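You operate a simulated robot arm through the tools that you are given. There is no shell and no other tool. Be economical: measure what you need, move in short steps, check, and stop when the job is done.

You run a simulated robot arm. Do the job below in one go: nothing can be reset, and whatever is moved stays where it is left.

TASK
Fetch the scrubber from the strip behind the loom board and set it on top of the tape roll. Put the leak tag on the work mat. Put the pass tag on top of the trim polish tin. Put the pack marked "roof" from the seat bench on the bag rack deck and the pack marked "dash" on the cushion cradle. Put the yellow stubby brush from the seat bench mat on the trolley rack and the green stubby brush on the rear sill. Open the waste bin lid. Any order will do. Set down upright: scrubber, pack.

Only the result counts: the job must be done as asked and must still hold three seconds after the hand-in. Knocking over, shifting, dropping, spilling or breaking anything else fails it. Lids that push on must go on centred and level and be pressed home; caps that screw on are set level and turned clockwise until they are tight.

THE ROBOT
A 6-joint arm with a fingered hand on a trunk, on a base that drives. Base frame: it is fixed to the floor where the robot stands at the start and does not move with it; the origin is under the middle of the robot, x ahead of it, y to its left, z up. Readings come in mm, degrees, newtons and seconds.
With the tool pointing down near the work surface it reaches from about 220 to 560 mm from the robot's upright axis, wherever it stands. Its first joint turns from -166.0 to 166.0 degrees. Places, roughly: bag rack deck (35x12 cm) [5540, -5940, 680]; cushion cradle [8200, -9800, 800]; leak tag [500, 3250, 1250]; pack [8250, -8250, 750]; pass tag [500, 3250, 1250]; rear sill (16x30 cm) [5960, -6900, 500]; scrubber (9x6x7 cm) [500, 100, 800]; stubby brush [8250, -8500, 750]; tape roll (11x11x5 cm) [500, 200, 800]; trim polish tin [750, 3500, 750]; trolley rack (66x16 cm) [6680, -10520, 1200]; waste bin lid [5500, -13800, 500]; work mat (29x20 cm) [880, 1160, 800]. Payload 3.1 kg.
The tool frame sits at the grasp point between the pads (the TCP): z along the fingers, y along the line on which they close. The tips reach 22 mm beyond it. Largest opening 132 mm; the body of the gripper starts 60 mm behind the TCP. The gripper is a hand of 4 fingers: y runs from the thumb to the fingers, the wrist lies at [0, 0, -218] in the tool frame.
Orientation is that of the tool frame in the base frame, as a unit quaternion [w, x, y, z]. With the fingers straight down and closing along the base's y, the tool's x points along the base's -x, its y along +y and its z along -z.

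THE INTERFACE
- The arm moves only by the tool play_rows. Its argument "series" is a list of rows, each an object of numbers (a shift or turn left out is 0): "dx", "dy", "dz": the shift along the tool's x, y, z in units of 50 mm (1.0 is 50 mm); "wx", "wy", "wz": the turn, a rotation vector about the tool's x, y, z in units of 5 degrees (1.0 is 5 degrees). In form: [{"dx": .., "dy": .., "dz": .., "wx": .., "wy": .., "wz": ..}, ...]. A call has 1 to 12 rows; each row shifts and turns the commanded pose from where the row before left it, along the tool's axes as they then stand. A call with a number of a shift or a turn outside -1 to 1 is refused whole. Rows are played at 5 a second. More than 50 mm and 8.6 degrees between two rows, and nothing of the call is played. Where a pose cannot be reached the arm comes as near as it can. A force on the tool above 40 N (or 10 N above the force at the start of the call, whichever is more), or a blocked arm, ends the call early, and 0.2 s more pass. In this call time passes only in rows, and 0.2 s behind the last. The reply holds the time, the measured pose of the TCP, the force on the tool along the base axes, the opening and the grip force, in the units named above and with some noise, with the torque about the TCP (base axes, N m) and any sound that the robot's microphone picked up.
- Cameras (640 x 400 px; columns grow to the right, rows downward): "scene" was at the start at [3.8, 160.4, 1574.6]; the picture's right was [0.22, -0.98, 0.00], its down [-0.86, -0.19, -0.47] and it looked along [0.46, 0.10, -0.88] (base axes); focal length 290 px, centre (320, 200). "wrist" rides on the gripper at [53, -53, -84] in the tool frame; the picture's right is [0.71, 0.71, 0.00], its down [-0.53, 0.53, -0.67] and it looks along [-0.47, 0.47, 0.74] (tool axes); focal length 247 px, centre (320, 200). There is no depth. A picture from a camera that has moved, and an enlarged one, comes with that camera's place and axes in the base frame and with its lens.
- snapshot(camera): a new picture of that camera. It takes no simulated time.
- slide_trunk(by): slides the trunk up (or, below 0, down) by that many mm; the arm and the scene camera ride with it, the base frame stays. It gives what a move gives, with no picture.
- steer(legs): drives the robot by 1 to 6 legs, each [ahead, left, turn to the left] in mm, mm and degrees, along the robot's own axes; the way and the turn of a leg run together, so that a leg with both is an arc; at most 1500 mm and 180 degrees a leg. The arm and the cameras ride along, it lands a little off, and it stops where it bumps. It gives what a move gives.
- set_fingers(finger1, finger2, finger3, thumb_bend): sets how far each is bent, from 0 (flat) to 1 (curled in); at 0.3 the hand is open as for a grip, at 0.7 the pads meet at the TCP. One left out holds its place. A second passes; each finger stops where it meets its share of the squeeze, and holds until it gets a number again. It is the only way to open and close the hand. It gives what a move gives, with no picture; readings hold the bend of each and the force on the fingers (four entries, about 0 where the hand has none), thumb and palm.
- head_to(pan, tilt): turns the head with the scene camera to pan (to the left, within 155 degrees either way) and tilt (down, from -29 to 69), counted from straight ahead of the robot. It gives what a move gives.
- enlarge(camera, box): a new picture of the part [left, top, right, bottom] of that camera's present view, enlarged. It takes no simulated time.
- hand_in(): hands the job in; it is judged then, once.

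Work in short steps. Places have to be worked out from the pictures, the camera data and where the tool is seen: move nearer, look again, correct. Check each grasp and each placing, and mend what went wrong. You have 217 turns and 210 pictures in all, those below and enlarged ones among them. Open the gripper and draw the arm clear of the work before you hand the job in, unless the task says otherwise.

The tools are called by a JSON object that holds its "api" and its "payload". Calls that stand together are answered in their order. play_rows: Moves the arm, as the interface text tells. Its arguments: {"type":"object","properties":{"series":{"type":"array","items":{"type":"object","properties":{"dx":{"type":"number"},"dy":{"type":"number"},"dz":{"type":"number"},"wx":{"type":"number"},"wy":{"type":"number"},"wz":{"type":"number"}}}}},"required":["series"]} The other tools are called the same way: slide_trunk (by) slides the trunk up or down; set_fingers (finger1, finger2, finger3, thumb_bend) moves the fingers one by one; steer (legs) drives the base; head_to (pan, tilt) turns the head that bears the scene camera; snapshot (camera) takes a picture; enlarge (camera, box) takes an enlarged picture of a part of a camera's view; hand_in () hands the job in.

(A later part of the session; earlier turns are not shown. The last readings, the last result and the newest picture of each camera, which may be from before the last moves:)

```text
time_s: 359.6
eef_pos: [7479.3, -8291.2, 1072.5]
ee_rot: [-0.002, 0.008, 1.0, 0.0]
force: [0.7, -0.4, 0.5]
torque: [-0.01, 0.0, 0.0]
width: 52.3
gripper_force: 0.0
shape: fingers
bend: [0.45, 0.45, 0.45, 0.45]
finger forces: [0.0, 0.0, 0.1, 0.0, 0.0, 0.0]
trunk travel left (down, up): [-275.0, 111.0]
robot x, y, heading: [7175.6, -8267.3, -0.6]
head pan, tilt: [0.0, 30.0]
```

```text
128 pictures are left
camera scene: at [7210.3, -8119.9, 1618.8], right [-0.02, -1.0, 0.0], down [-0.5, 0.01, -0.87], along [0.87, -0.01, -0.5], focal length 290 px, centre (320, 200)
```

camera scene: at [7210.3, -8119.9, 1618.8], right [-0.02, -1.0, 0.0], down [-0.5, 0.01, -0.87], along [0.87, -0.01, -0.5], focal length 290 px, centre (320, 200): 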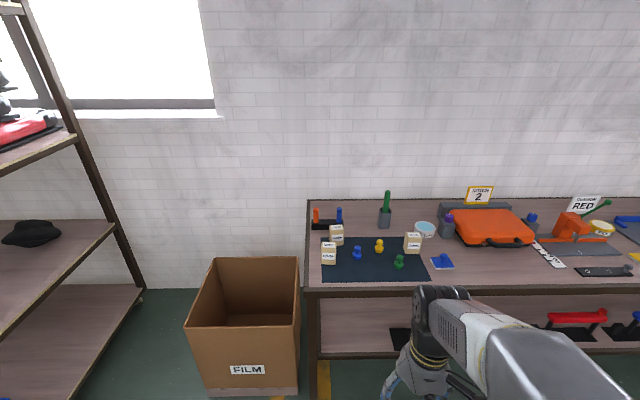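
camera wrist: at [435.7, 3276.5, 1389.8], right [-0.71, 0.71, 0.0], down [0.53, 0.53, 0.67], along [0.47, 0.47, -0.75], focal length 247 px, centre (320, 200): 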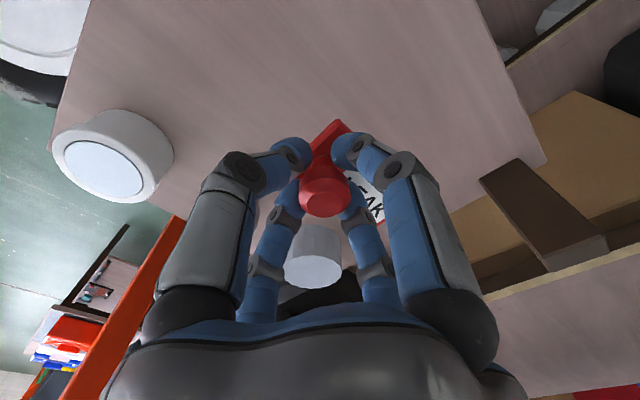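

The seat bench mat shows three labelled packs and blue, yellow, green stubby brushes. I zoom in.

{"api": "enlarge", "payload": {"camera": "scene", "box": [300, 195, 460, 295]}}

{"api": "enlarge", "payload": {"camera": "scene", "box": [310, 215, 438, 295]}}

```text
4.00 times, centred on (380, 245) of scene
camera zoom: at [7210.3, -8119.9, 1618.8], right [-0.02, -1.0, 0.0], down [-0.5, 0.01, -0.87], along [0.87, -0.01, -0.5], focal length 1162 px, centre (80, 20)
```

zoom: 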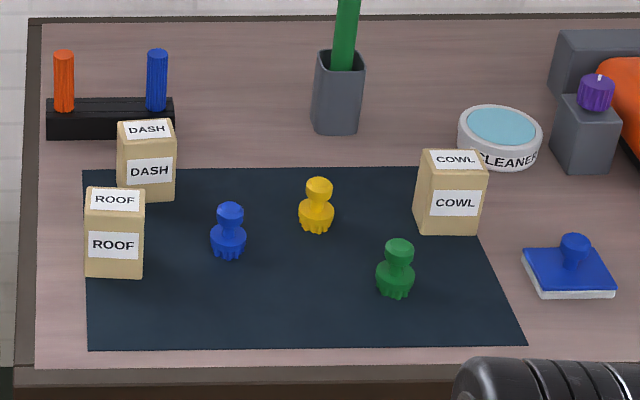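

```text
5.00 times, centred on (374, 255) of scene
camera zoom: at [7210.3, -8119.9, 1618.8], right [-0.02, -1.0, 0.0], down [-0.5, 0.01, -0.87], along [0.87, -0.01, -0.5], focal length 1453 px, centre (50, -75)
```

zoom: 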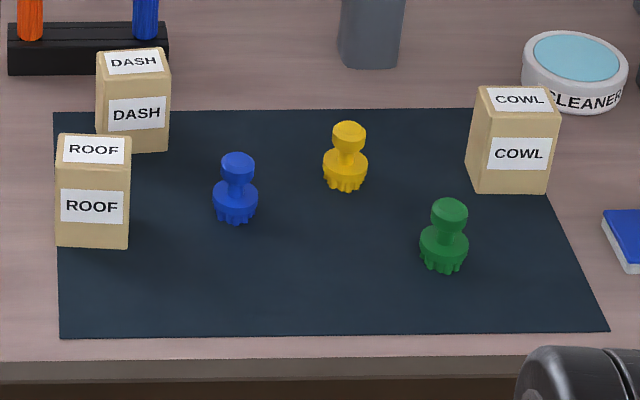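

ROOF, DASH packs and the yellow/green brushes are identified. I drive closer (x≈7610) and triangulate.

{"api": "steer", "payload": {"legs": [[430, 0, 0.6]]}}

{"api": "head_to", "payload": {"pan": -15, "tilt": 50}}

{"api": "snapshot", "payload": {"camera": "scene"}}

{"api": "snapshot", "payload": {"camera": "wrist"}}

```text
time_s: 362.2
eef_pos: [7902.4, -8293.0, 1071.6]
ee_rot: [-0.002, 0.005, 1.0, 0.0]
force: [-1.1, -0.1, 0.0]
torque: [-0.01, -0.03, 0.0]
width: 52.4
gripper_force: 0.0
shape: fingers
bend: [0.45, 0.45, 0.45, 0.45]
finger forces: [0.1, 0.0, 0.0, 0.0, 0.0, 0.0]
trunk travel left (down, up): [-275.0, 111.0]
robot x, y, heading: [7594.8, -8271.4, -0.5]
head pan, tilt: [0.0, 30.0]
```

```text
time_s: 363.0
eef_pos: [7900.3, -8293.5, 1071.4]
ee_rot: [-0.002, 0.005, 1.0, -0.002]
force: [0.2, -0.2, -0.3]
torque: [-0.04, 0.02, 0.0]
width: 52.5
gripper_force: 0.0
shape: fingers
bend: [0.45, 0.45, 0.45, 0.45]
finger forces: [0.0, 0.1, 0.0, 0.0, 0.1, 0.0]
trunk travel left (down, up): [-275.0, 111.0]
robot x, y, heading: [7597.2, -8275.2, -0.5]
head pan, tilt: [-15.0, 50.0]
```

```text
125 pictures are left
camera scene: at [7614.7, -8144.6, 1589.3], right [-0.27, -0.96, 0.0], down [-0.74, 0.2, -0.64], along [0.62, -0.17, -0.77], focal length 290 px, centre (320, 200)
```

scene: 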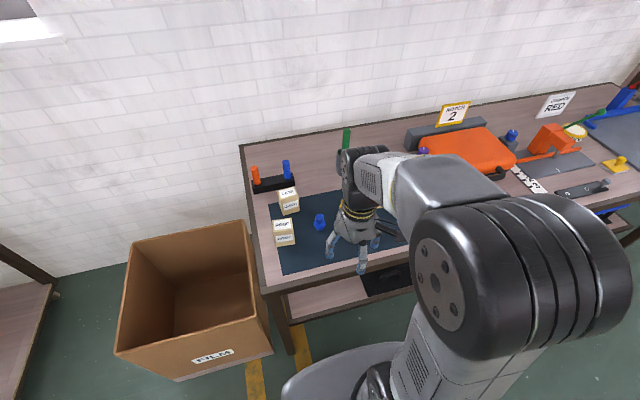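

```text
124 pictures are left
camera wrist: at [7848.6, -8346.9, 1156.3], right [-0.7, 0.71, 0.0], down [0.53, 0.52, 0.67], along [0.47, 0.47, -0.75], focal length 247 px, centre (320, 200)
```

wrist: 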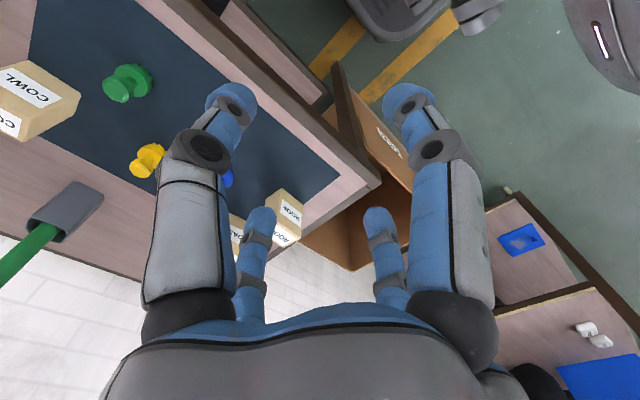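

DASH top centre ≈ (8240, -8206, 887); pack about 58×36×80 mm on a surface at z≈806. I move the base to x≈7688, y≈-8206 with the hand kept high.

{"api": "steer", "payload": {"legs": [[88, 66, 0.5]]}}

{"api": "snapshot", "payload": {"camera": "scene"}}

{"api": "snapshot", "payload": {"camera": "wrist"}}

```text
time_s: 364.2
eef_pos: [7991.1, -8224.6, 1072.1]
ee_rot: [-0.002, -0.002, 1.0, 0.0]
force: [0.1, -0.4, -1.0]
torque: [-0.02, 0.0, 0.05]
width: 52.4
gripper_force: 0.1
shape: fingers
bend: [0.45, 0.45, 0.45, 0.45]
finger forces: [0.1, 0.1, 0.0, 0.0, 0.0, 0.0]
trunk travel left (down, up): [-275.0, 111.0]
robot x, y, heading: [7686.9, -8201.6, 0.1]
head pan, tilt: [-15.0, 50.0]
```

```text
123 pictures are left
camera scene: at [7702.4, -8077.5, 1589.1], right [-0.26, -0.97, 0.0], down [-0.74, 0.2, -0.64], along [0.62, -0.17, -0.77], focal length 290 px, centre (320, 200)
```

scene: 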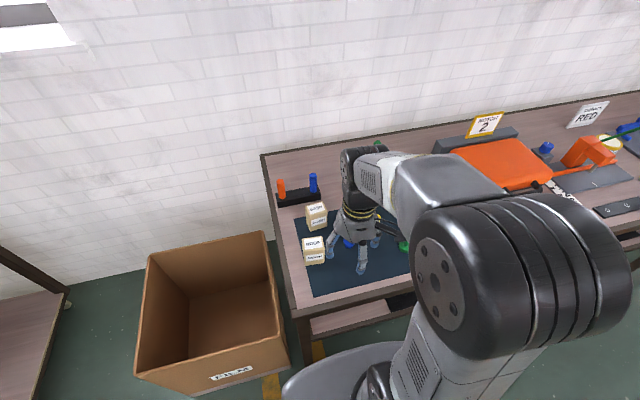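

```text
122 pictures are left
camera wrist: at [7938.2, -8277.4, 1156.2], right [-0.71, 0.71, 0.0], down [0.53, 0.53, 0.67], along [0.47, 0.47, -0.75], focal length 247 px, centre (320, 200)
```

wrist: 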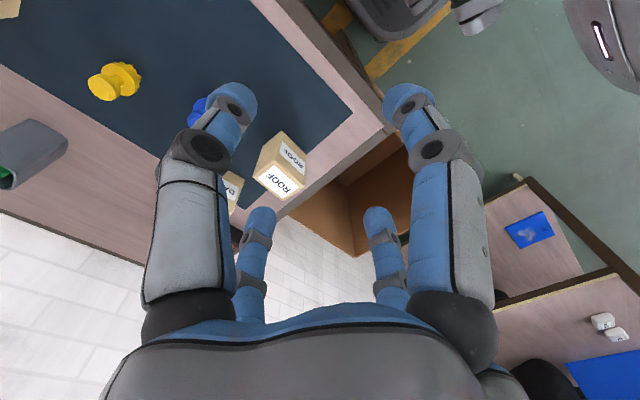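

I widen the y-fingers, narrow the x-fingers, and move above DASH at z≈1000.

{"api": "set_fingers", "payload": {"finger1": 0.4, "finger2": 0.3, "finger3": 0.4, "thumb_bend": 0.3}}

{"api": "play_rows", "payload": {"series": [{"dx": -0.81, "dy": 0.06, "dz": 0.23}, {"dx": -0.81, "dy": 0.06, "dz": 0.23}, {"dx": -0.81, "dy": 0.06, "dz": 0.23}, {"dx": -0.81, "dy": 0.06, "dz": 0.23}, {"dx": -0.81, "dy": 0.06, "dz": 0.23}, {"dx": -0.7, "dy": 0.06, "dz": 0.23}]}}

{"api": "snapshot", "payload": {"camera": "wrist"}}

{"api": "snapshot", "payload": {"camera": "scene"}}

```text
time_s: 365.2
eef_pos: [7989.2, -8223.5, 1071.8]
ee_rot: [-0.002, -0.002, 1.0, 0.0]
force: [-0.1, -0.2, 0.3]
torque: [-0.01, 0.01, 0.02]
width: 76.6
gripper_force: 0.0
shape: fingers
bend: [0.4, 0.3, 0.4, 0.3]
finger forces: [0.0, 0.0, 0.1, 0.0, 0.0, 0.0]
trunk travel left (down, up): [-275.0, 111.0]
robot x, y, heading: [7688.5, -8206.8, 0.1]
head pan, tilt: [-15.0, 50.0]
```

```text
time_s: 366.6
eef_pos: [8227.0, -8203.4, 1000.0]
ee_rot: [-0.002, -0.001, 1.0, 0.0]
force: [0.3, -0.1, 0.5]
torque: [0.0, 0.02, 0.01]
width: 76.9
gripper_force: 0.1
shape: fingers
bend: [0.4, 0.3, 0.4, 0.3]
finger forces: [0.1, 0.0, 0.0, 0.0, 0.0, 0.0]
trunk travel left (down, up): [-275.0, 111.0]
robot x, y, heading: [7685.8, -8205.8, 0.0]
head pan, tilt: [-15.0, 50.0]
```

```text
121 pictures are left
camera wrist: at [8175.6, -8256.8, 1084.8], right [-0.71, 0.71, 0.0], down [0.53, 0.53, 0.66], along [0.47, 0.47, -0.75], focal length 247 px, centre (320, 200)
```

wrist: 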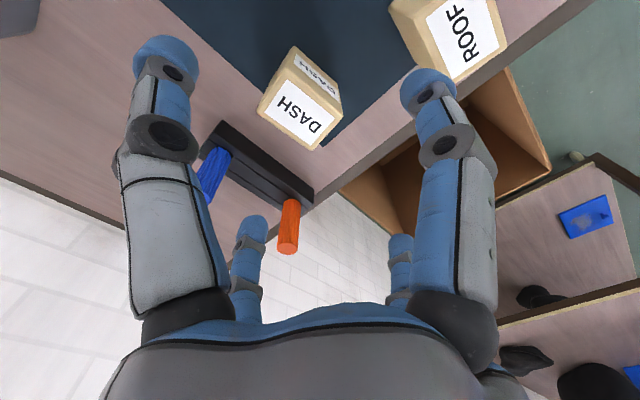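

```text
120 pictures are left
camera scene: at [7702.8, -8078.3, 1589.2], right [-0.26, -0.97, 0.0], down [-0.74, 0.2, -0.64], along [0.62, -0.17, -0.77], focal length 290 px, centre (320, 200)
```

scene: 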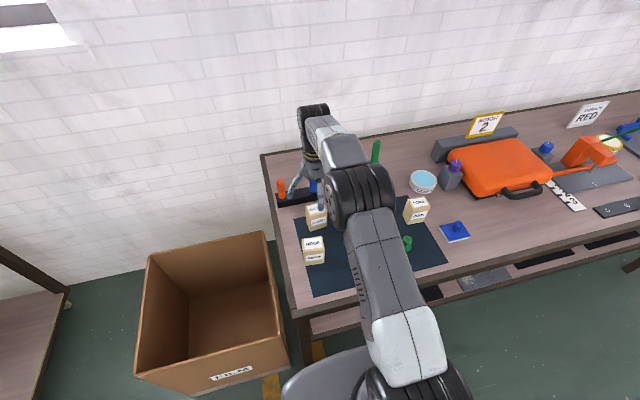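

DASH's top is near (8241,-8209). I correct +12 x, -6 y, and descend to z≈925 for a check.

{"api": "play_rows", "payload": {"series": [{"dx": -0.24, "dy": -0.11, "dz": 0.5}, {"dz": 0.5}, {"dz": 0.5}]}}

{"api": "snapshot", "payload": {"camera": "wrist"}}

{"api": "enlarge", "payload": {"camera": "scene", "box": [260, 150, 388, 230]}}

```text
time_s: 367.4
eef_pos: [8239.5, -8210.3, 926.5]
ee_rot: [-0.002, -0.002, 1.0, 0.001]
force: [-1.3, -0.1, 1.4]
torque: [0.01, 0.01, 0.0]
width: 76.8
gripper_force: 0.0
shape: fingers
bend: [0.4, 0.3, 0.4, 0.3]
finger forces: [0.0, 0.1, 0.1, 0.0, 0.1, 0.1]
trunk travel left (down, up): [-275.0, 111.0]
robot x, y, heading: [7685.4, -8206.0, -0.1]
head pan, tilt: [-15.0, 50.0]
```

```text
119 pictures are left
camera wrist: at [8187.7, -8263.8, 1011.0], right [-0.71, 0.7, 0.0], down [0.53, 0.53, 0.67], along [0.47, 0.47, -0.75], focal length 247 px, centre (320, 200)
```

wrist: 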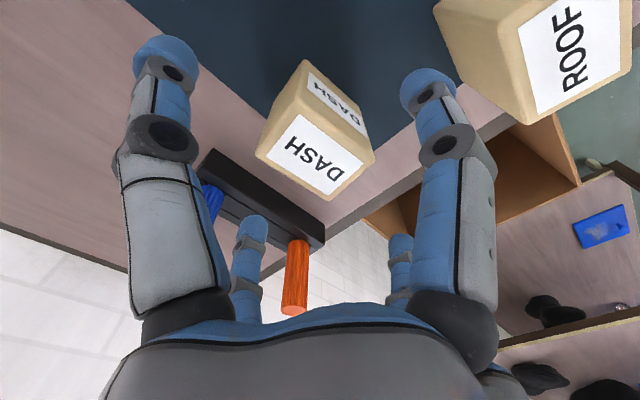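

```text
5.00 times, centred on (324, 190) of scene
camera zoom: at [7702.2, -8078.5, 1589.2], right [-0.26, -0.97, 0.0], down [-0.74, 0.2, -0.64], along [0.62, -0.17, -0.77], focal length 1453 px, centre (300, 250)
```

zoom: 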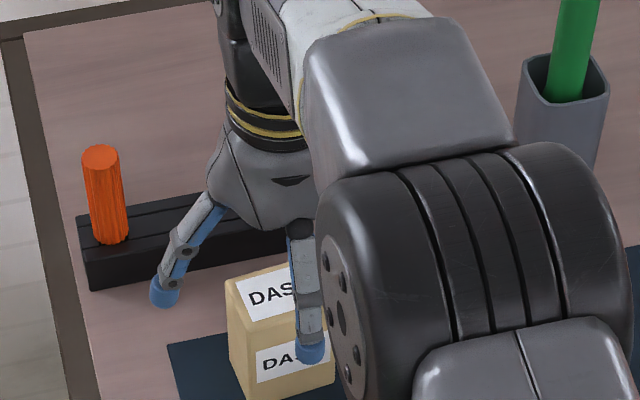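

Centred within ~3 mm. I descend the remaining 65 mm.

{"api": "play_rows", "payload": {"series": [{"dx": -0.04, "dz": 0.4}, {"dz": 0.45}, {"dz": 0.45}]}}

{"api": "snapshot", "payload": {"camera": "wrist"}}

```text
time_s: 368.2
eef_pos: [8241.5, -8211.2, 862.2]
ee_rot: [-0.001, -0.002, 1.0, 0.0]
force: [0.5, -0.4, 0.1]
torque: [-0.01, 0.0, 0.02]
width: 76.9
gripper_force: 0.0
shape: fingers
bend: [0.4, 0.3, 0.4, 0.3]
finger forces: [0.0, 0.0, 0.0, 0.0, 0.1, 0.1]
trunk travel left (down, up): [-275.0, 111.0]
robot x, y, heading: [7686.7, -8203.3, 0.1]
head pan, tilt: [-15.0, 50.0]
```

```text
117 pictures are left
camera wrist: at [8188.9, -8264.7, 947.2], right [-0.71, 0.71, 0.0], down [0.53, 0.53, 0.67], along [0.47, 0.47, -0.75], focal length 247 px, centre (320, 200)
```

wrist: 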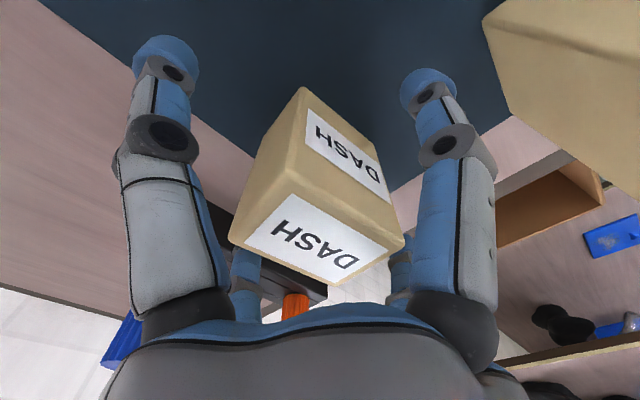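

The pack is between the fingers. I close all four.

{"api": "set_fingers", "payload": {"finger1": 0.7, "finger2": 0.7, "finger3": 0.7, "thumb_bend": 0.7}}

{"api": "snapshot", "payload": {"camera": "wrist"}}

```text
time_s: 369.2
eef_pos: [8241.4, -8211.2, 862.3]
ee_rot: [-0.002, -0.002, 1.0, -0.001]
force: [0.1, -0.6, -0.2]
torque: [-0.01, 0.04, 0.02]
width: 25.1
gripper_force: 18.1
shape: fingers
bend: [0.58, 0.51, 0.57, 0.57]
finger forces: [5.9, 7.7, 6.2, 0.0, 15.2, 0.0]
trunk travel left (down, up): [-275.0, 111.0]
robot x, y, heading: [7684.5, -8206.9, 0.4]
head pan, tilt: [-15.0, 50.0]
```

```text
116 pictures are left
camera wrist: at [8188.6, -8264.7, 947.5], right [-0.71, 0.7, 0.0], down [0.53, 0.53, 0.67], along [0.47, 0.47, -0.75], focal length 247 px, centre (320, 200)
```

wrist: 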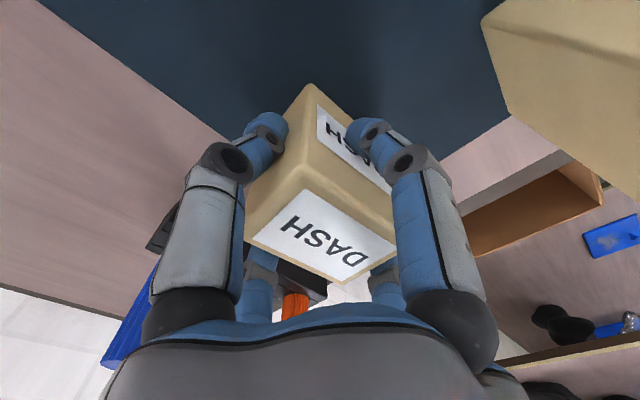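

Firm grip. I lift 115 mm, then retract with a small side component.

{"api": "play_rows", "payload": {"series": [{"dz": -0.5}, {"dz": -0.9}, {"dz": -0.9}, {"dx": 0.7, "dy": -0.4}, {"dx": 0.9}, {"dx": 0.9}]}}

{"api": "snapshot", "payload": {"camera": "wrist"}}

```text
time_s: 370.6
eef_pos: [8112.0, -8233.2, 977.1]
ee_rot: [0.0, -0.001, 1.0, 0.0]
force: [-0.5, 0.7, -1.2]
torque: [-0.02, -0.01, -0.06]
width: 24.4
gripper_force: 17.0
shape: fingers
bend: [0.58, 0.51, 0.57, 0.58]
finger forces: [5.5, 7.8, 6.1, 0.0, 14.5, 0.0]
trunk travel left (down, up): [-275.0, 111.0]
robot x, y, heading: [7686.0, -8206.7, 0.1]
head pan, tilt: [-15.0, 50.0]
```

```text
115 pictures are left
camera wrist: at [8060.5, -8286.4, 1062.2], right [-0.71, 0.7, 0.0], down [0.52, 0.53, 0.67], along [0.47, 0.47, -0.74], focal length 247 px, centre (320, 200)
```

wrist: 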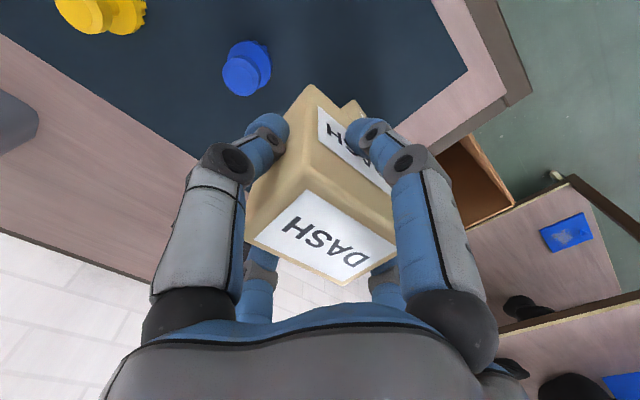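

DASH is held. I raise and retract more, back off, and drive toward the cushion cradle at y≈-9800.

{"api": "play_rows", "payload": {"series": [{"dz": -0.9}, {"dz": -0.9}, {"dx": 0.9}, {"dx": 0.9}, {"dx": 0.8}]}}

{"api": "steer", "payload": {"legs": [[-150, 0, 0], [0, -1400, 0]]}}

{"api": "head_to", "payload": {"pan": -20, "tilt": 30}}

{"api": "snapshot", "payload": {"camera": "scene"}}

```text
time_s: 371.8
eef_pos: [7983.4, -8231.4, 1066.4]
ee_rot: [-0.001, -0.002, 1.0, -0.002]
force: [-0.7, -0.1, -2.4]
torque: [0.0, 0.0, 0.0]
width: 23.8
gripper_force: 17.1
shape: fingers
bend: [0.58, 0.51, 0.57, 0.58]
finger forces: [5.6, 8.0, 6.3, 0.0, 14.3, 0.0]
trunk travel left (down, up): [-275.0, 111.0]
robot x, y, heading: [7681.3, -8205.2, -0.0]
head pan, tilt: [-15.0, 50.0]
```

```text
time_s: 379.6
eef_pos: [7835.6, -9612.3, 1067.0]
ee_rot: [-0.003, 0.004, 1.0, 0.0]
force: [0.4, 0.6, -1.0]
torque: [0.0, 0.0, 0.03]
width: 24.4
gripper_force: 17.2
shape: fingers
bend: [0.58, 0.51, 0.57, 0.58]
finger forces: [5.6, 7.9, 6.2, 0.0, 14.3, 0.1]
trunk travel left (down, up): [-275.0, 111.0]
robot x, y, heading: [7537.5, -9583.7, -0.4]
head pan, tilt: [-15.0, 50.0]
```

```text
time_s: 380.4
eef_pos: [7835.3, -9613.6, 1065.6]
ee_rot: [-0.002, 0.004, 1.0, -0.001]
force: [0.5, -0.5, -1.7]
torque: [-0.01, -0.05, -0.01]
width: 23.9
gripper_force: 16.6
shape: fingers
bend: [0.58, 0.51, 0.57, 0.58]
finger forces: [5.6, 8.1, 6.4, 0.0, 14.3, 0.0]
trunk travel left (down, up): [-275.0, 111.0]
robot x, y, heading: [7537.5, -9579.3, -0.5]
head pan, tilt: [-20.0, 30.0]
```

```text
114 pictures are left
camera scene: at [7563.6, -9468.5, 1618.7], right [-0.35, -0.94, 0.0], down [-0.47, 0.18, -0.87], along [0.81, -0.3, -0.5], focal length 290 px, centre (320, 200)
```

scene: 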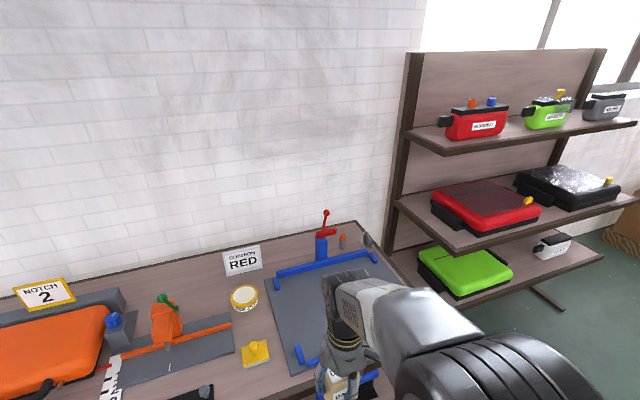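

The grey plate with blue rails beside "CUSHION RED" is likely the cushion cradle. I tilt down and zoom.

{"api": "head_to", "payload": {"pan": -5, "tilt": 48}}

{"api": "snapshot", "payload": {"camera": "scene"}}

{"api": "snapshot", "payload": {"camera": "wrist"}}

```text
time_s: 381.3
eef_pos: [7833.5, -9614.4, 1066.4]
ee_rot: [-0.002, 0.005, 1.0, 0.0]
force: [0.1, 0.9, -2.0]
torque: [-0.01, 0.02, 0.0]
width: 24.1
gripper_force: 17.1
shape: fingers
bend: [0.58, 0.51, 0.57, 0.58]
finger forces: [5.6, 8.0, 6.3, 0.0, 14.3, 0.0]
trunk travel left (down, up): [-275.0, 111.0]
robot x, y, heading: [7537.1, -9582.0, -0.6]
head pan, tilt: [-5.0, 48.0]
```

```text
113 pictures are left
camera scene: at [7557.4, -9444.5, 1592.0], right [-0.1, -1.0, 0.0], down [-0.74, 0.07, -0.67], along [0.67, -0.07, -0.74], focal length 290 px, centre (320, 200)
```

scene: 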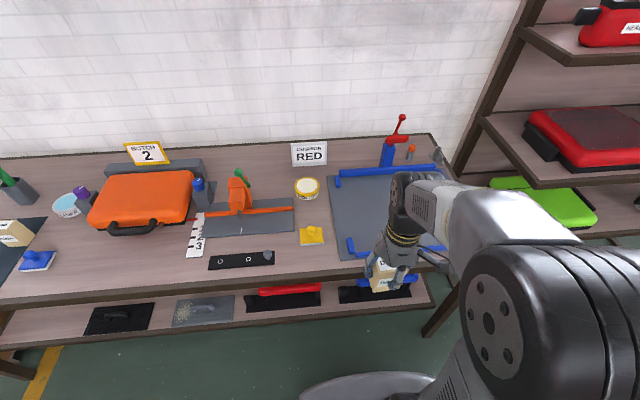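

```text
112 pictures are left
camera wrist: at [7781.8, -9666.3, 1150.8], right [-0.7, 0.71, 0.0], down [0.53, 0.52, 0.67], along [0.47, 0.47, -0.75], focal length 247 px, centre (320, 200)
```

wrist: 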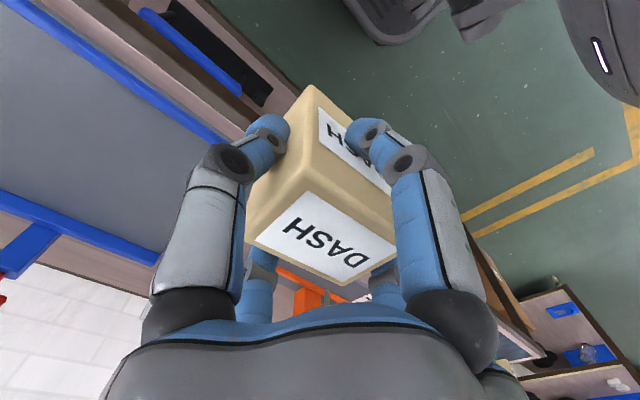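

The cradle plate spans x≈8015–8360 from y≈-9550 on. I move right and nearer so it's better seen.

{"api": "steer", "payload": {"legs": [[0, -250, 0.6], [120, 0, 0]]}}

{"api": "head_to", "payload": {"pan": 5, "tilt": 52}}

{"api": "snapshot", "payload": {"camera": "scene"}}

{"api": "snapshot", "payload": {"camera": "wrist"}}

```text
time_s: 383.9
eef_pos: [7953.3, -9864.7, 1065.4]
ee_rot: [-0.002, 0.001, 1.0, -0.001]
force: [0.2, -0.1, -1.2]
torque: [0.0, 0.05, -0.01]
width: 23.8
gripper_force: 16.7
shape: fingers
bend: [0.58, 0.51, 0.57, 0.58]
finger forces: [5.6, 7.9, 6.2, 0.1, 14.2, 0.0]
trunk travel left (down, up): [-275.0, 111.0]
robot x, y, heading: [7658.9, -9837.0, 0.0]
head pan, tilt: [-5.0, 48.0]
```

```text
time_s: 384.7
eef_pos: [7952.7, -9864.4, 1066.3]
ee_rot: [-0.002, 0.0, 1.0, -0.001]
force: [-0.4, 0.7, -1.4]
torque: [0.0, 0.01, -0.02]
width: 24.2
gripper_force: 17.3
shape: fingers
bend: [0.58, 0.51, 0.57, 0.58]
finger forces: [5.7, 7.9, 6.3, 0.0, 14.3, 0.0]
trunk travel left (down, up): [-275.0, 111.0]
robot x, y, heading: [7652.8, -9838.4, -0.1]
head pan, tilt: [5.0, 52.0]
```

```text
111 pictures are left
camera scene: at [7670.8, -9684.3, 1586.6], right [0.08, -1.0, 0.0], down [-0.79, -0.07, -0.62], along [0.61, 0.05, -0.79], focal length 290 px, centre (320, 200)
```

scene: 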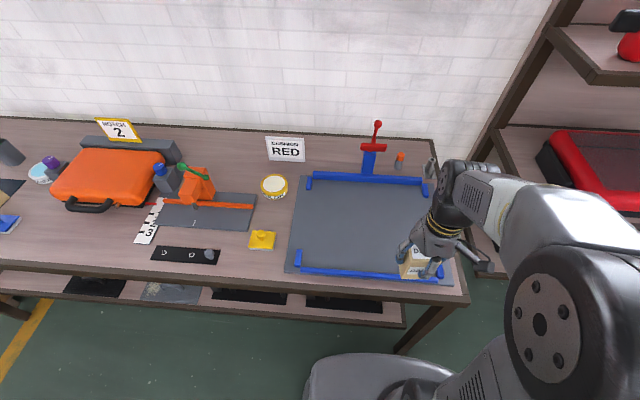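

```text
110 pictures are left
camera wrist: at [7900.6, -9917.8, 1150.9], right [-0.71, 0.71, 0.0], down [0.53, 0.53, 0.67], along [0.47, 0.47, -0.75], focal length 247 px, centre (320, 200)
```

wrist: 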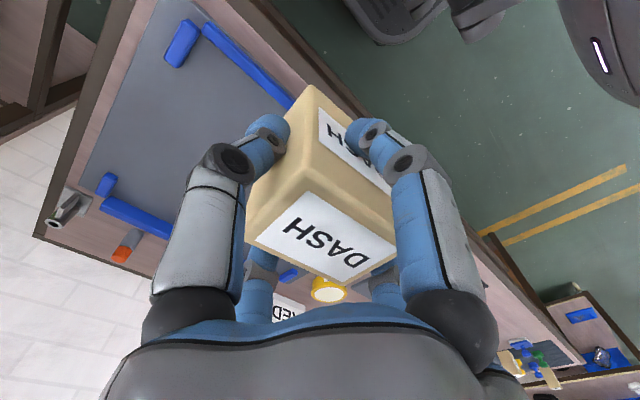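

Cradle interior x≈8035–8330, centred at (8184,-9792). I carry the pack to (8160,-9790) and lower to z≈905.

{"api": "play_rows", "payload": {"series": [{"dx": -0.83, "dy": 0.3}, {"dx": -0.83, "dy": 0.3}, {"dx": -0.83, "dy": 0.3}, {"dx": -0.83, "dy": 0.3}, {"dx": -0.83, "dy": 0.3}, {"dz": 0.8}, {"dz": 0.8}, {"dz": 0.8}, {"dz": 0.8}]}}

{"api": "enlarge", "payload": {"camera": "scene", "box": [270, 140, 460, 290]}}

```text
time_s: 386.7
eef_pos: [8160.4, -9788.7, 906.8]
ee_rot: [-0.001, 0.001, 1.0, -0.001]
force: [0.5, -0.6, -1.6]
torque: [0.02, -0.04, 0.03]
width: 23.3
gripper_force: 16.8
shape: fingers
bend: [0.58, 0.5, 0.57, 0.58]
finger forces: [5.5, 8.2, 6.4, 0.0, 13.8, 0.1]
trunk travel left (down, up): [-275.0, 111.0]
robot x, y, heading: [7654.3, -9835.6, -0.1]
head pan, tilt: [5.0, 52.0]
```

```text
2.67 times, centred on (365, 215) of scene
camera zoom: at [7672.0, -9684.0, 1586.5], right [0.09, -1.0, 0.0], down [-0.79, -0.07, -0.62], along [0.61, 0.05, -0.79], focal length 775 px, centre (200, 160)
```

zoom: 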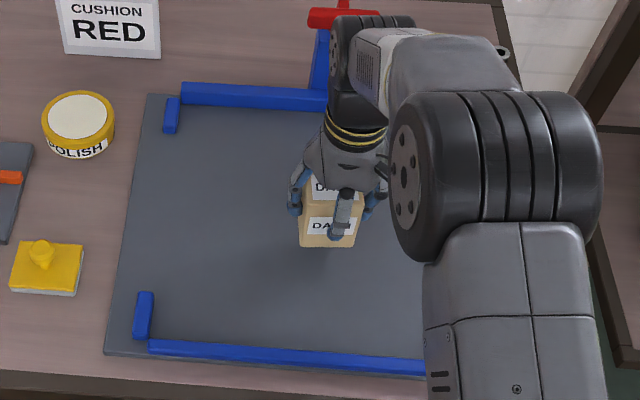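

Well placed inside the rails. I lower to contact.

{"api": "play_rows", "payload": {"series": [{"dz": 0.3}, {"dz": 0.2}, {"dz": 0.06}, {"dz": 0.05}, {"dz": 0.05}]}}

```text
time_s: 387.9
eef_pos: [8160.5, -9788.7, 874.9]
ee_rot: [0.0, 0.001, 1.0, -0.001]
force: [-1.4, 1.2, 8.8]
torque: [0.03, 0.06, 0.0]
width: 23.6
gripper_force: 17.1
shape: fingers
bend: [0.58, 0.5, 0.57, 0.58]
finger forces: [6.5, 8.4, 6.6, 0.0, 14.3, 0.1]
trunk travel left (down, up): [-275.0, 111.0]
robot x, y, heading: [7652.9, -9837.1, 0.1]
head pan, tilt: [5.0, 52.0]
```

Contact at z≈875. I open the hand and lift.

{"api": "set_fingers", "payload": {"finger1": 0.4, "finger2": 0.3, "finger3": 0.4, "thumb_bend": 0.3}}

{"api": "play_rows", "payload": {"series": [{"dz": -0.5}, {"dz": -0.9}, {"dz": -0.9}, {"dz": -0.9}, {"dx": 0.9, "dy": -0.3}, {"dx": 0.9, "dy": -0.3}, {"dx": 0.9}, {"dx": 0.9}]}}

{"api": "enlarge", "payload": {"camera": "scene", "box": [270, 140, 460, 290]}}

```text
time_s: 388.9
eef_pos: [8159.7, -9789.5, 873.2]
ee_rot: [-0.002, 0.001, 1.0, 0.0]
force: [0.0, 0.0, -0.4]
torque: [0.01, 0.0, 0.0]
width: 76.6
gripper_force: 0.1
shape: fingers
bend: [0.4, 0.3, 0.4, 0.3]
finger forces: [0.2, 0.0, 0.0, 0.0, 0.0, 0.1]
trunk travel left (down, up): [-275.0, 111.0]
robot x, y, heading: [7655.3, -9837.3, 0.1]
head pan, tilt: [5.0, 52.0]
```

```text
time_s: 390.7
eef_pos: [7977.2, -9817.5, 1035.4]
ee_rot: [-0.001, 0.001, 1.0, 0.0]
force: [0.3, -0.2, 0.1]
torque: [-0.01, 0.03, 0.03]
width: 76.9
gripper_force: 0.0
shape: fingers
bend: [0.4, 0.3, 0.4, 0.3]
finger forces: [0.0, 0.1, 0.0, 0.0, 0.0, 0.0]
trunk travel left (down, up): [-275.0, 111.0]
robot x, y, heading: [7654.2, -9838.2, 0.1]
head pan, tilt: [5.0, 52.0]
```

```text
2.67 times, centred on (365, 215) of scene
camera zoom: at [7669.3, -9684.3, 1586.6], right [0.09, -1.0, 0.0], down [-0.78, -0.07, -0.62], along [0.61, 0.05, -0.79], focal length 775 px, centre (200, 160)
```

zoom: 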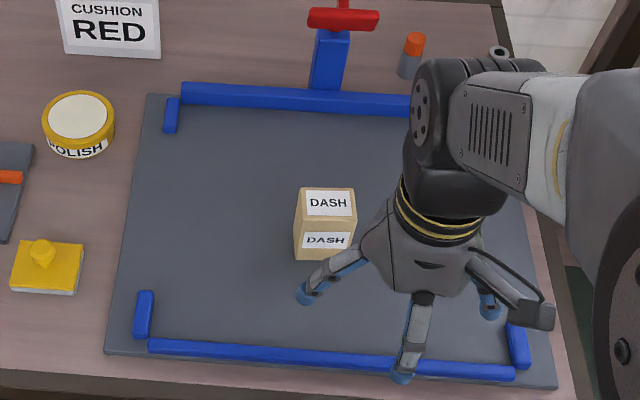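

DASH stands upright in the cradle. I return to the seat bench for the yellow brush near (8160,-8381).

{"api": "steer", "payload": {"legs": [[-110, 0, 0], [0, 1440, 0], [105, 0, 0]]}}

{"api": "snapshot", "payload": {"camera": "wrist"}}

{"api": "snapshot", "payload": {"camera": "scene"}}

```text
time_s: 399.4
eef_pos: [7971.4, -8375.1, 1033.0]
ee_rot: [-0.002, -0.002, 1.0, -0.001]
force: [0.2, 0.7, -0.3]
torque: [0.0, 0.03, 0.01]
width: 76.6
gripper_force: 0.1
shape: fingers
bend: [0.4, 0.3, 0.4, 0.3]
finger forces: [0.0, 0.0, 0.0, 0.0, 0.0, 0.0]
trunk travel left (down, up): [-275.0, 111.0]
robot x, y, heading: [7643.0, -8396.7, 0.3]
head pan, tilt: [5.0, 52.0]
```

```text
107 pictures are left
camera wrist: at [7920.4, -8428.9, 1118.8], right [-0.71, 0.7, 0.0], down [0.53, 0.53, 0.67], along [0.47, 0.47, -0.75], focal length 247 px, centre (320, 200)
```

wrist: 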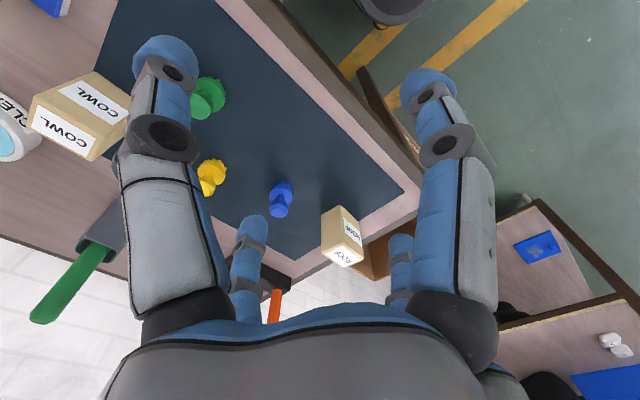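

```text
106 pictures are left
camera scene: at [7662.9, -8243.5, 1586.6], right [0.09, -1.0, 0.0], down [-0.79, -0.07, -0.61], along [0.61, 0.06, -0.79], focal length 290 px, centre (320, 200)
```

scene: 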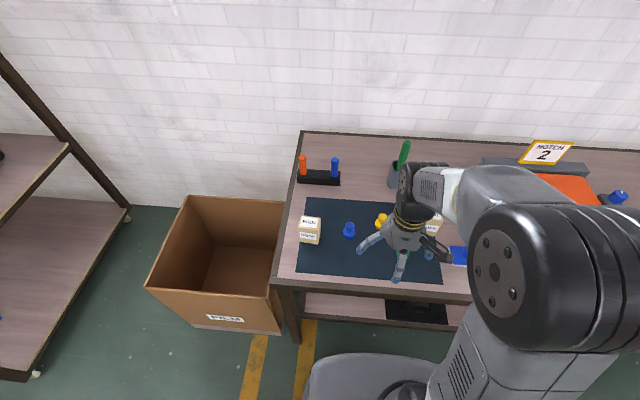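

Yellow brush near (8163,-8391). I move above it at z≈960 and look.

{"api": "set_fingers", "payload": {"finger1": 0.42, "finger2": 0.42, "finger3": 0.42, "thumb_bend": 0.42}}

{"api": "play_rows", "payload": {"series": [{"dx": -0.8, "dy": -0.06}, {"dx": -0.8, "dy": -0.06}, {"dx": -0.8, "dy": -0.06}, {"dx": -0.8, "dy": -0.06}, {"dx": -0.6, "dy": -0.06}, {"dz": 0.7}, {"dz": 0.7}]}}

{"api": "snapshot", "payload": {"camera": "wrist"}}

{"api": "enlarge", "payload": {"camera": "scene", "box": [310, 170, 470, 270]}}

```text
time_s: 400.4
eef_pos: [7971.2, -8375.7, 1033.6]
ee_rot: [-0.002, -0.002, 1.0, -0.001]
force: [-0.7, 0.2, 0.1]
torque: [-0.01, -0.01, 0.03]
width: 60.3
gripper_force: 0.0
shape: fingers
bend: [0.42, 0.42, 0.42, 0.42]
finger forces: [0.0, 0.2, 0.0, 0.1, 0.0, 0.0]
trunk travel left (down, up): [-275.0, 111.0]
robot x, y, heading: [7643.5, -8396.7, 0.2]
head pan, tilt: [5.0, 52.0]
```

```text
time_s: 402.0
eef_pos: [8161.0, -8389.4, 964.2]
ee_rot: [-0.002, -0.002, 1.0, 0.0]
force: [-0.8, -0.6, 0.5]
torque: [0.0, 0.0, -0.03]
width: 60.4
gripper_force: 0.1
shape: fingers
bend: [0.42, 0.42, 0.42, 0.42]
finger forces: [0.0, 0.1, 0.0, 0.1, 0.0, 0.0]
trunk travel left (down, up): [-275.0, 111.0]
robot x, y, heading: [7643.7, -8395.4, -0.0]
head pan, tilt: [5.0, 52.0]
```

```text
105 pictures are left
camera wrist: at [8109.2, -8443.3, 1048.7], right [-0.71, 0.7, 0.0], down [0.53, 0.53, 0.67], along [0.47, 0.47, -0.75], focal length 247 px, centre (320, 200)
```

wrist: 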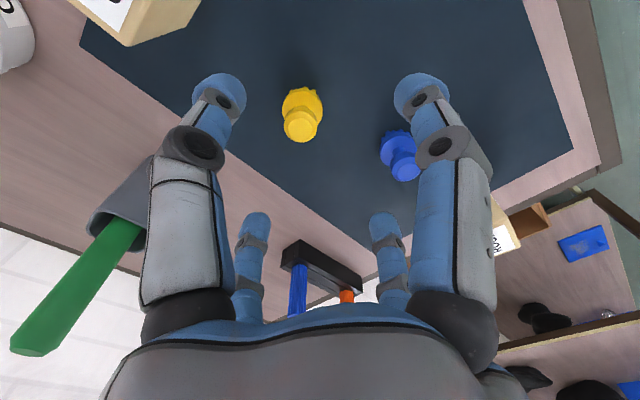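

```text
4.00 times, centred on (390, 220) of scene
camera zoom: at [7662.2, -8243.5, 1586.6], right [0.09, -1.0, 0.0], down [-0.79, -0.07, -0.62], along [0.61, 0.06, -0.79], focal length 1162 px, centre (40, 120)
```

zoom: 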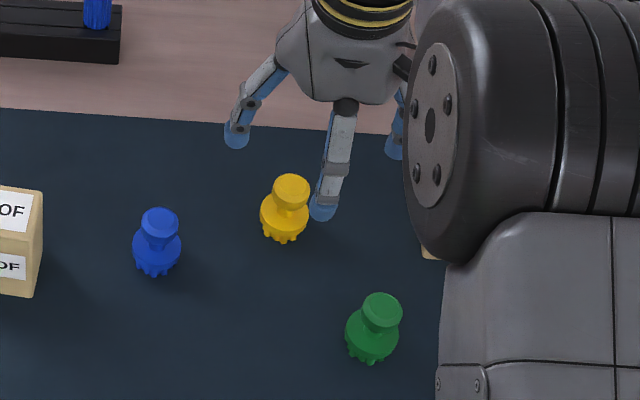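

Yellow brush centre refined to about (8186,-8389), top z≈853. I plan to grip its base with all four fingers; move +24 mm and lower to z≈895 to check.

{"api": "play_rows", "payload": {"series": [{"dx": -0.48, "dz": 0.4}, {"dz": 0.5}, {"dz": 0.48}]}}

{"api": "snapshot", "payload": {"camera": "wrist"}}

{"api": "enlarge", "payload": {"camera": "scene", "box": [310, 170, 470, 270]}}

```text
time_s: 402.8
eef_pos: [8185.3, -8387.6, 895.3]
ee_rot: [-0.002, -0.002, 1.0, 0.0]
force: [0.0, 0.3, -0.6]
torque: [0.0, 0.02, -0.03]
width: 60.2
gripper_force: 0.1
shape: fingers
bend: [0.42, 0.42, 0.42, 0.42]
finger forces: [0.0, 0.0, 0.0, 0.1, 0.0, 0.0]
trunk travel left (down, up): [-275.0, 111.0]
robot x, y, heading: [7640.8, -8396.2, 0.1]
head pan, tilt: [5.0, 52.0]
```

```text
103 pictures are left
camera wrist: at [8133.1, -8441.9, 979.6], right [-0.71, 0.7, 0.0], down [0.53, 0.53, 0.67], along [0.47, 0.47, -0.75], focal length 247 px, centre (320, 200)
```

wrist: 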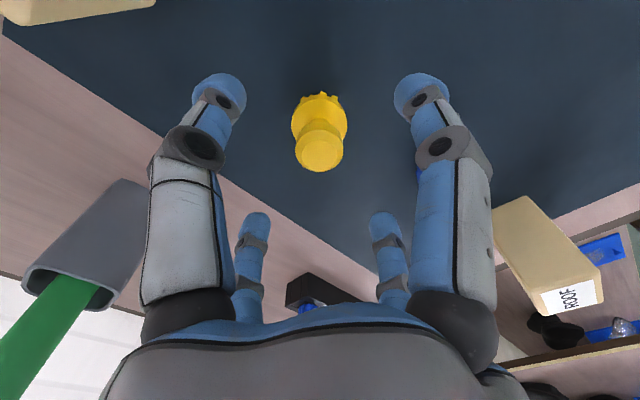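

```text
4.00 times, centred on (390, 220) of scene
camera zoom: at [7662.4, -8243.5, 1586.6], right [0.09, -1.0, 0.0], down [-0.79, -0.07, -0.62], along [0.61, 0.06, -0.79], focal length 1162 px, centre (40, 120)
```

zoom: 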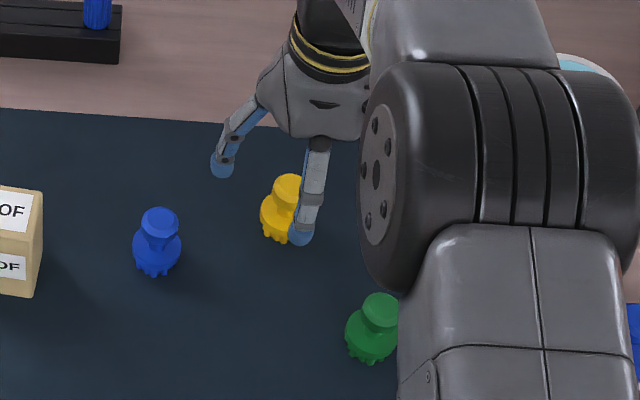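

Perfectly aligned. I descend to z≈843 around the base and close.

{"api": "play_rows", "payload": {"series": [{"dz": 0.5}, {"dz": 0.35}, {"dz": 0.2}]}}

{"api": "set_fingers", "payload": {"finger1": 0.7, "finger2": 0.7, "finger3": 0.7, "thumb_bend": 0.7}}

{"api": "snapshot", "payload": {"camera": "wrist"}}

```text
time_s: 403.6
eef_pos: [8184.9, -8389.4, 841.9]
ee_rot: [-0.001, -0.002, 1.0, -0.001]
force: [-0.6, -0.4, 0.3]
torque: [-0.02, 0.04, -0.01]
width: 60.5
gripper_force: 0.0
shape: fingers
bend: [0.42, 0.42, 0.42, 0.42]
finger forces: [0.1, 0.1, 0.0, 0.1, 0.1, 0.0]
trunk travel left (down, up): [-275.0, 111.0]
robot x, y, heading: [7646.9, -8397.0, 0.4]
head pan, tilt: [5.0, 52.0]
```

```text
time_s: 404.6
eef_pos: [8183.5, -8390.0, 843.0]
ee_rot: [-0.002, -0.001, 1.0, -0.001]
force: [0.0, -0.8, 0.3]
torque: [-0.01, -0.02, -0.01]
width: 16.6
gripper_force: 14.2
shape: fingers
bend: [0.6, 0.59, 0.6, 0.62]
finger forces: [6.0, 6.9, 5.4, 0.0, 9.8, 0.0]
trunk travel left (down, up): [-275.0, 111.0]
robot x, y, heading: [7643.5, -8395.7, 0.1]
head pan, tilt: [5.0, 52.0]
```

```text
101 pictures are left
camera wrist: at [8132.8, -8443.1, 927.3], right [-0.71, 0.7, 0.0], down [0.53, 0.53, 0.67], along [0.47, 0.47, -0.75], focal length 247 px, centre (320, 200)
```

wrist: 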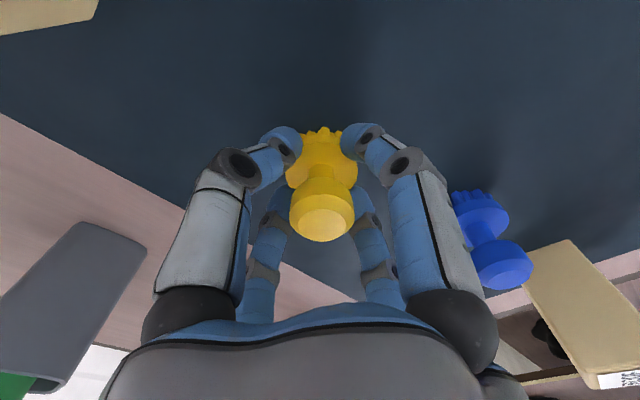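

Good grip on the base. I lift and retract.

{"api": "play_rows", "payload": {"series": [{"dz": -0.5}, {"dz": -0.9}, {"dz": -0.9}, {"dx": 0.7, "dy": 0.2}, {"dx": 0.9}, {"dx": 0.9}, {"dx": 0.9}, {"dz": -0.9}, {"dz": -0.9}]}}

{"api": "snapshot", "payload": {"camera": "wrist"}}

{"api": "head_to", "payload": {"pan": -110, "tilt": 12}}

{"api": "snapshot", "payload": {"camera": "scene"}}

```text
time_s: 406.6
eef_pos: [8012.9, -8379.4, 1047.7]
ee_rot: [0.0, -0.002, 1.0, -0.001]
force: [-0.5, -0.7, -0.6]
torque: [-0.02, 0.01, 0.02]
width: 16.0
gripper_force: 13.5
shape: fingers
bend: [0.6, 0.59, 0.6, 0.62]
finger forces: [5.6, 7.3, 5.5, 0.1, 8.6, 0.1]
trunk travel left (down, up): [-275.0, 111.0]
robot x, y, heading: [7646.0, -8401.3, 0.3]
head pan, tilt: [5.0, 52.0]
```

```text
100 pictures are left
camera wrist: at [7962.6, -8433.4, 1131.9], right [-0.71, 0.7, 0.0], down [0.53, 0.53, 0.67], along [0.47, 0.47, -0.75], focal length 247 px, centre (320, 200)
```

wrist: 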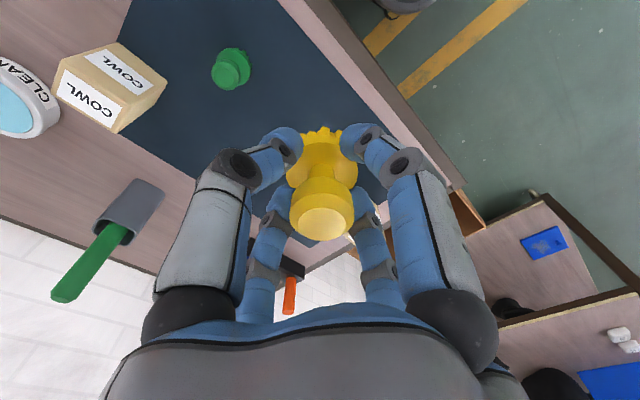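

```text
time_s: 408.5
eef_pos: [8015.1, -8379.9, 1046.3]
ee_rot: [-0.001, -0.001, 1.0, -0.001]
force: [-0.4, 0.2, -1.2]
torque: [-0.01, -0.02, -0.01]
width: 16.1
gripper_force: 13.7
shape: fingers
bend: [0.6, 0.59, 0.6, 0.62]
finger forces: [5.6, 7.2, 5.6, 0.1, 8.6, 0.0]
trunk travel left (down, up): [-275.0, 111.0]
robot x, y, heading: [7649.1, -8397.7, 0.4]
head pan, tilt: [-110.0, 12.0]
```

```text
99 pictures are left
camera scene: at [7555.1, -8338.0, 1647.8], right [-0.94, 0.34, 0.0], down [0.07, 0.2, -0.98], along [-0.33, -0.92, -0.21], focal length 290 px, centre (320, 200)
```

scene: 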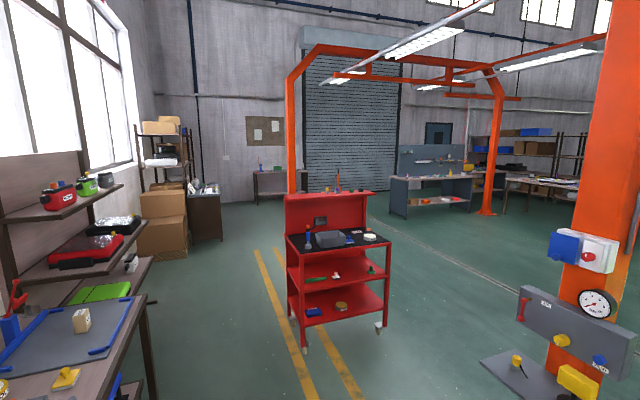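

The red trolley's top ledge is the trolley rack (x≈6350–7010, y≈-10520, z≈1200). I'll approach from its +x side facing -x: retract, raise, back off and turn.

{"api": "play_rows", "payload": {"series": [{"dx": 0.9}, {"dx": 0.9}, {"dx": 0.3}]}}

{"api": "slide_trunk", "payload": {"by": 110}}

{"api": "play_rows", "payload": {"series": [{"dz": -0.9}, {"dz": -0.9}, {"dz": -0.8}]}}

{"api": "steer", "payload": {"legs": [[-180, 0, 0], [0, 0, 178], [0, 1500, 0]]}}

{"api": "head_to", "payload": {"pan": 20, "tilt": 30}}

{"api": "snapshot", "payload": {"camera": "scene"}}

```text
time_s: 409.3
eef_pos: [7910.1, -8379.2, 1048.3]
ee_rot: [-0.002, -0.002, 1.0, -0.001]
force: [0.1, 0.0, -0.6]
torque: [0.0, -0.03, 0.04]
width: 15.8
gripper_force: 13.0
shape: fingers
bend: [0.6, 0.59, 0.6, 0.62]
finger forces: [5.6, 7.1, 5.6, 0.0, 8.4, 0.0]
trunk travel left (down, up): [-275.0, 111.0]
robot x, y, heading: [7649.4, -8395.5, 0.4]
head pan, tilt: [-110.0, 12.0]
```

```text
time_s: 410.8
eef_pos: [7909.8, -8380.2, 1158.7]
ee_rot: [-0.001, -0.001, 1.0, 0.0]
force: [-0.1, -0.1, 0.2]
torque: [0.01, -0.02, 0.0]
width: 15.9
gripper_force: 13.5
shape: fingers
bend: [0.6, 0.59, 0.6, 0.62]
finger forces: [5.7, 7.1, 5.6, 0.0, 8.6, 0.1]
trunk travel left (down, up): [-385.0, 1.0]
robot x, y, heading: [7645.4, -8395.4, 0.3]
head pan, tilt: [-110.0, 12.0]
```

```text
time_s: 411.6
eef_pos: [7911.4, -8379.2, 1287.8]
ee_rot: [-0.001, -0.002, 1.0, 0.0]
force: [0.0, 0.2, -0.2]
torque: [-0.01, 0.02, 0.03]
width: 15.2
gripper_force: 13.3
shape: fingers
bend: [0.6, 0.59, 0.6, 0.62]
finger forces: [5.4, 7.2, 5.6, 0.1, 7.8, 0.1]
trunk travel left (down, up): [-385.0, 1.0]
robot x, y, heading: [7649.0, -8396.1, 0.1]
head pan, tilt: [-110.0, 12.0]
```

```text
time_s: 427.3
eef_pos: [7099.2, -9899.6, 1288.0]
ee_rot: [-0.001, 0.999, -0.034, 0.003]
force: [-0.2, -0.3, -0.5]
torque: [0.02, -0.03, -0.01]
width: 14.8
gripper_force: 12.5
shape: fingers
bend: [0.6, 0.59, 0.6, 0.63]
finger forces: [5.0, 7.3, 5.3, 0.0, 7.4, 0.0]
trunk travel left (down, up): [-385.0, 1.0]
robot x, y, heading: [7366.2, -9901.7, 176.2]
head pan, tilt: [-110.0, 12.0]
```

```text
time_s: 429.4
eef_pos: [7098.8, -9897.8, 1287.4]
ee_rot: [0.0, 0.999, -0.034, 0.002]
force: [-0.4, 0.6, -0.3]
torque: [-0.03, 0.0, -0.01]
width: 14.9
gripper_force: 13.0
shape: fingers
bend: [0.6, 0.59, 0.6, 0.63]
finger forces: [5.1, 7.4, 5.4, 0.0, 7.4, 0.0]
trunk travel left (down, up): [-385.0, 1.0]
robot x, y, heading: [7364.9, -9902.6, 175.8]
head pan, tilt: [20.0, 30.0]
```

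```text
98 pictures are left
camera scene: at [7328.5, -10077.7, 1728.9], right [-0.28, 0.96, 0.0], down [0.48, 0.14, -0.87], along [-0.83, -0.24, -0.5], focal length 290 px, centre (320, 200)
```

scene: 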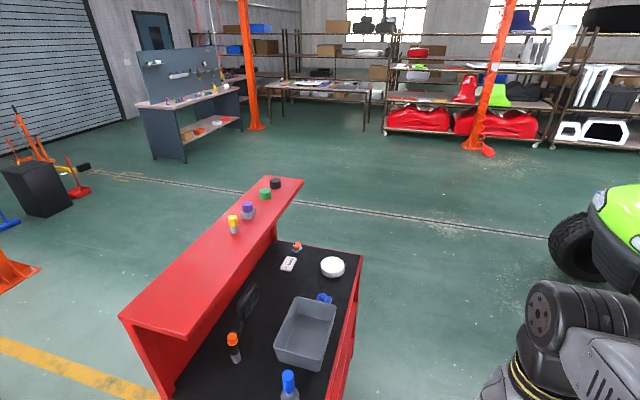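

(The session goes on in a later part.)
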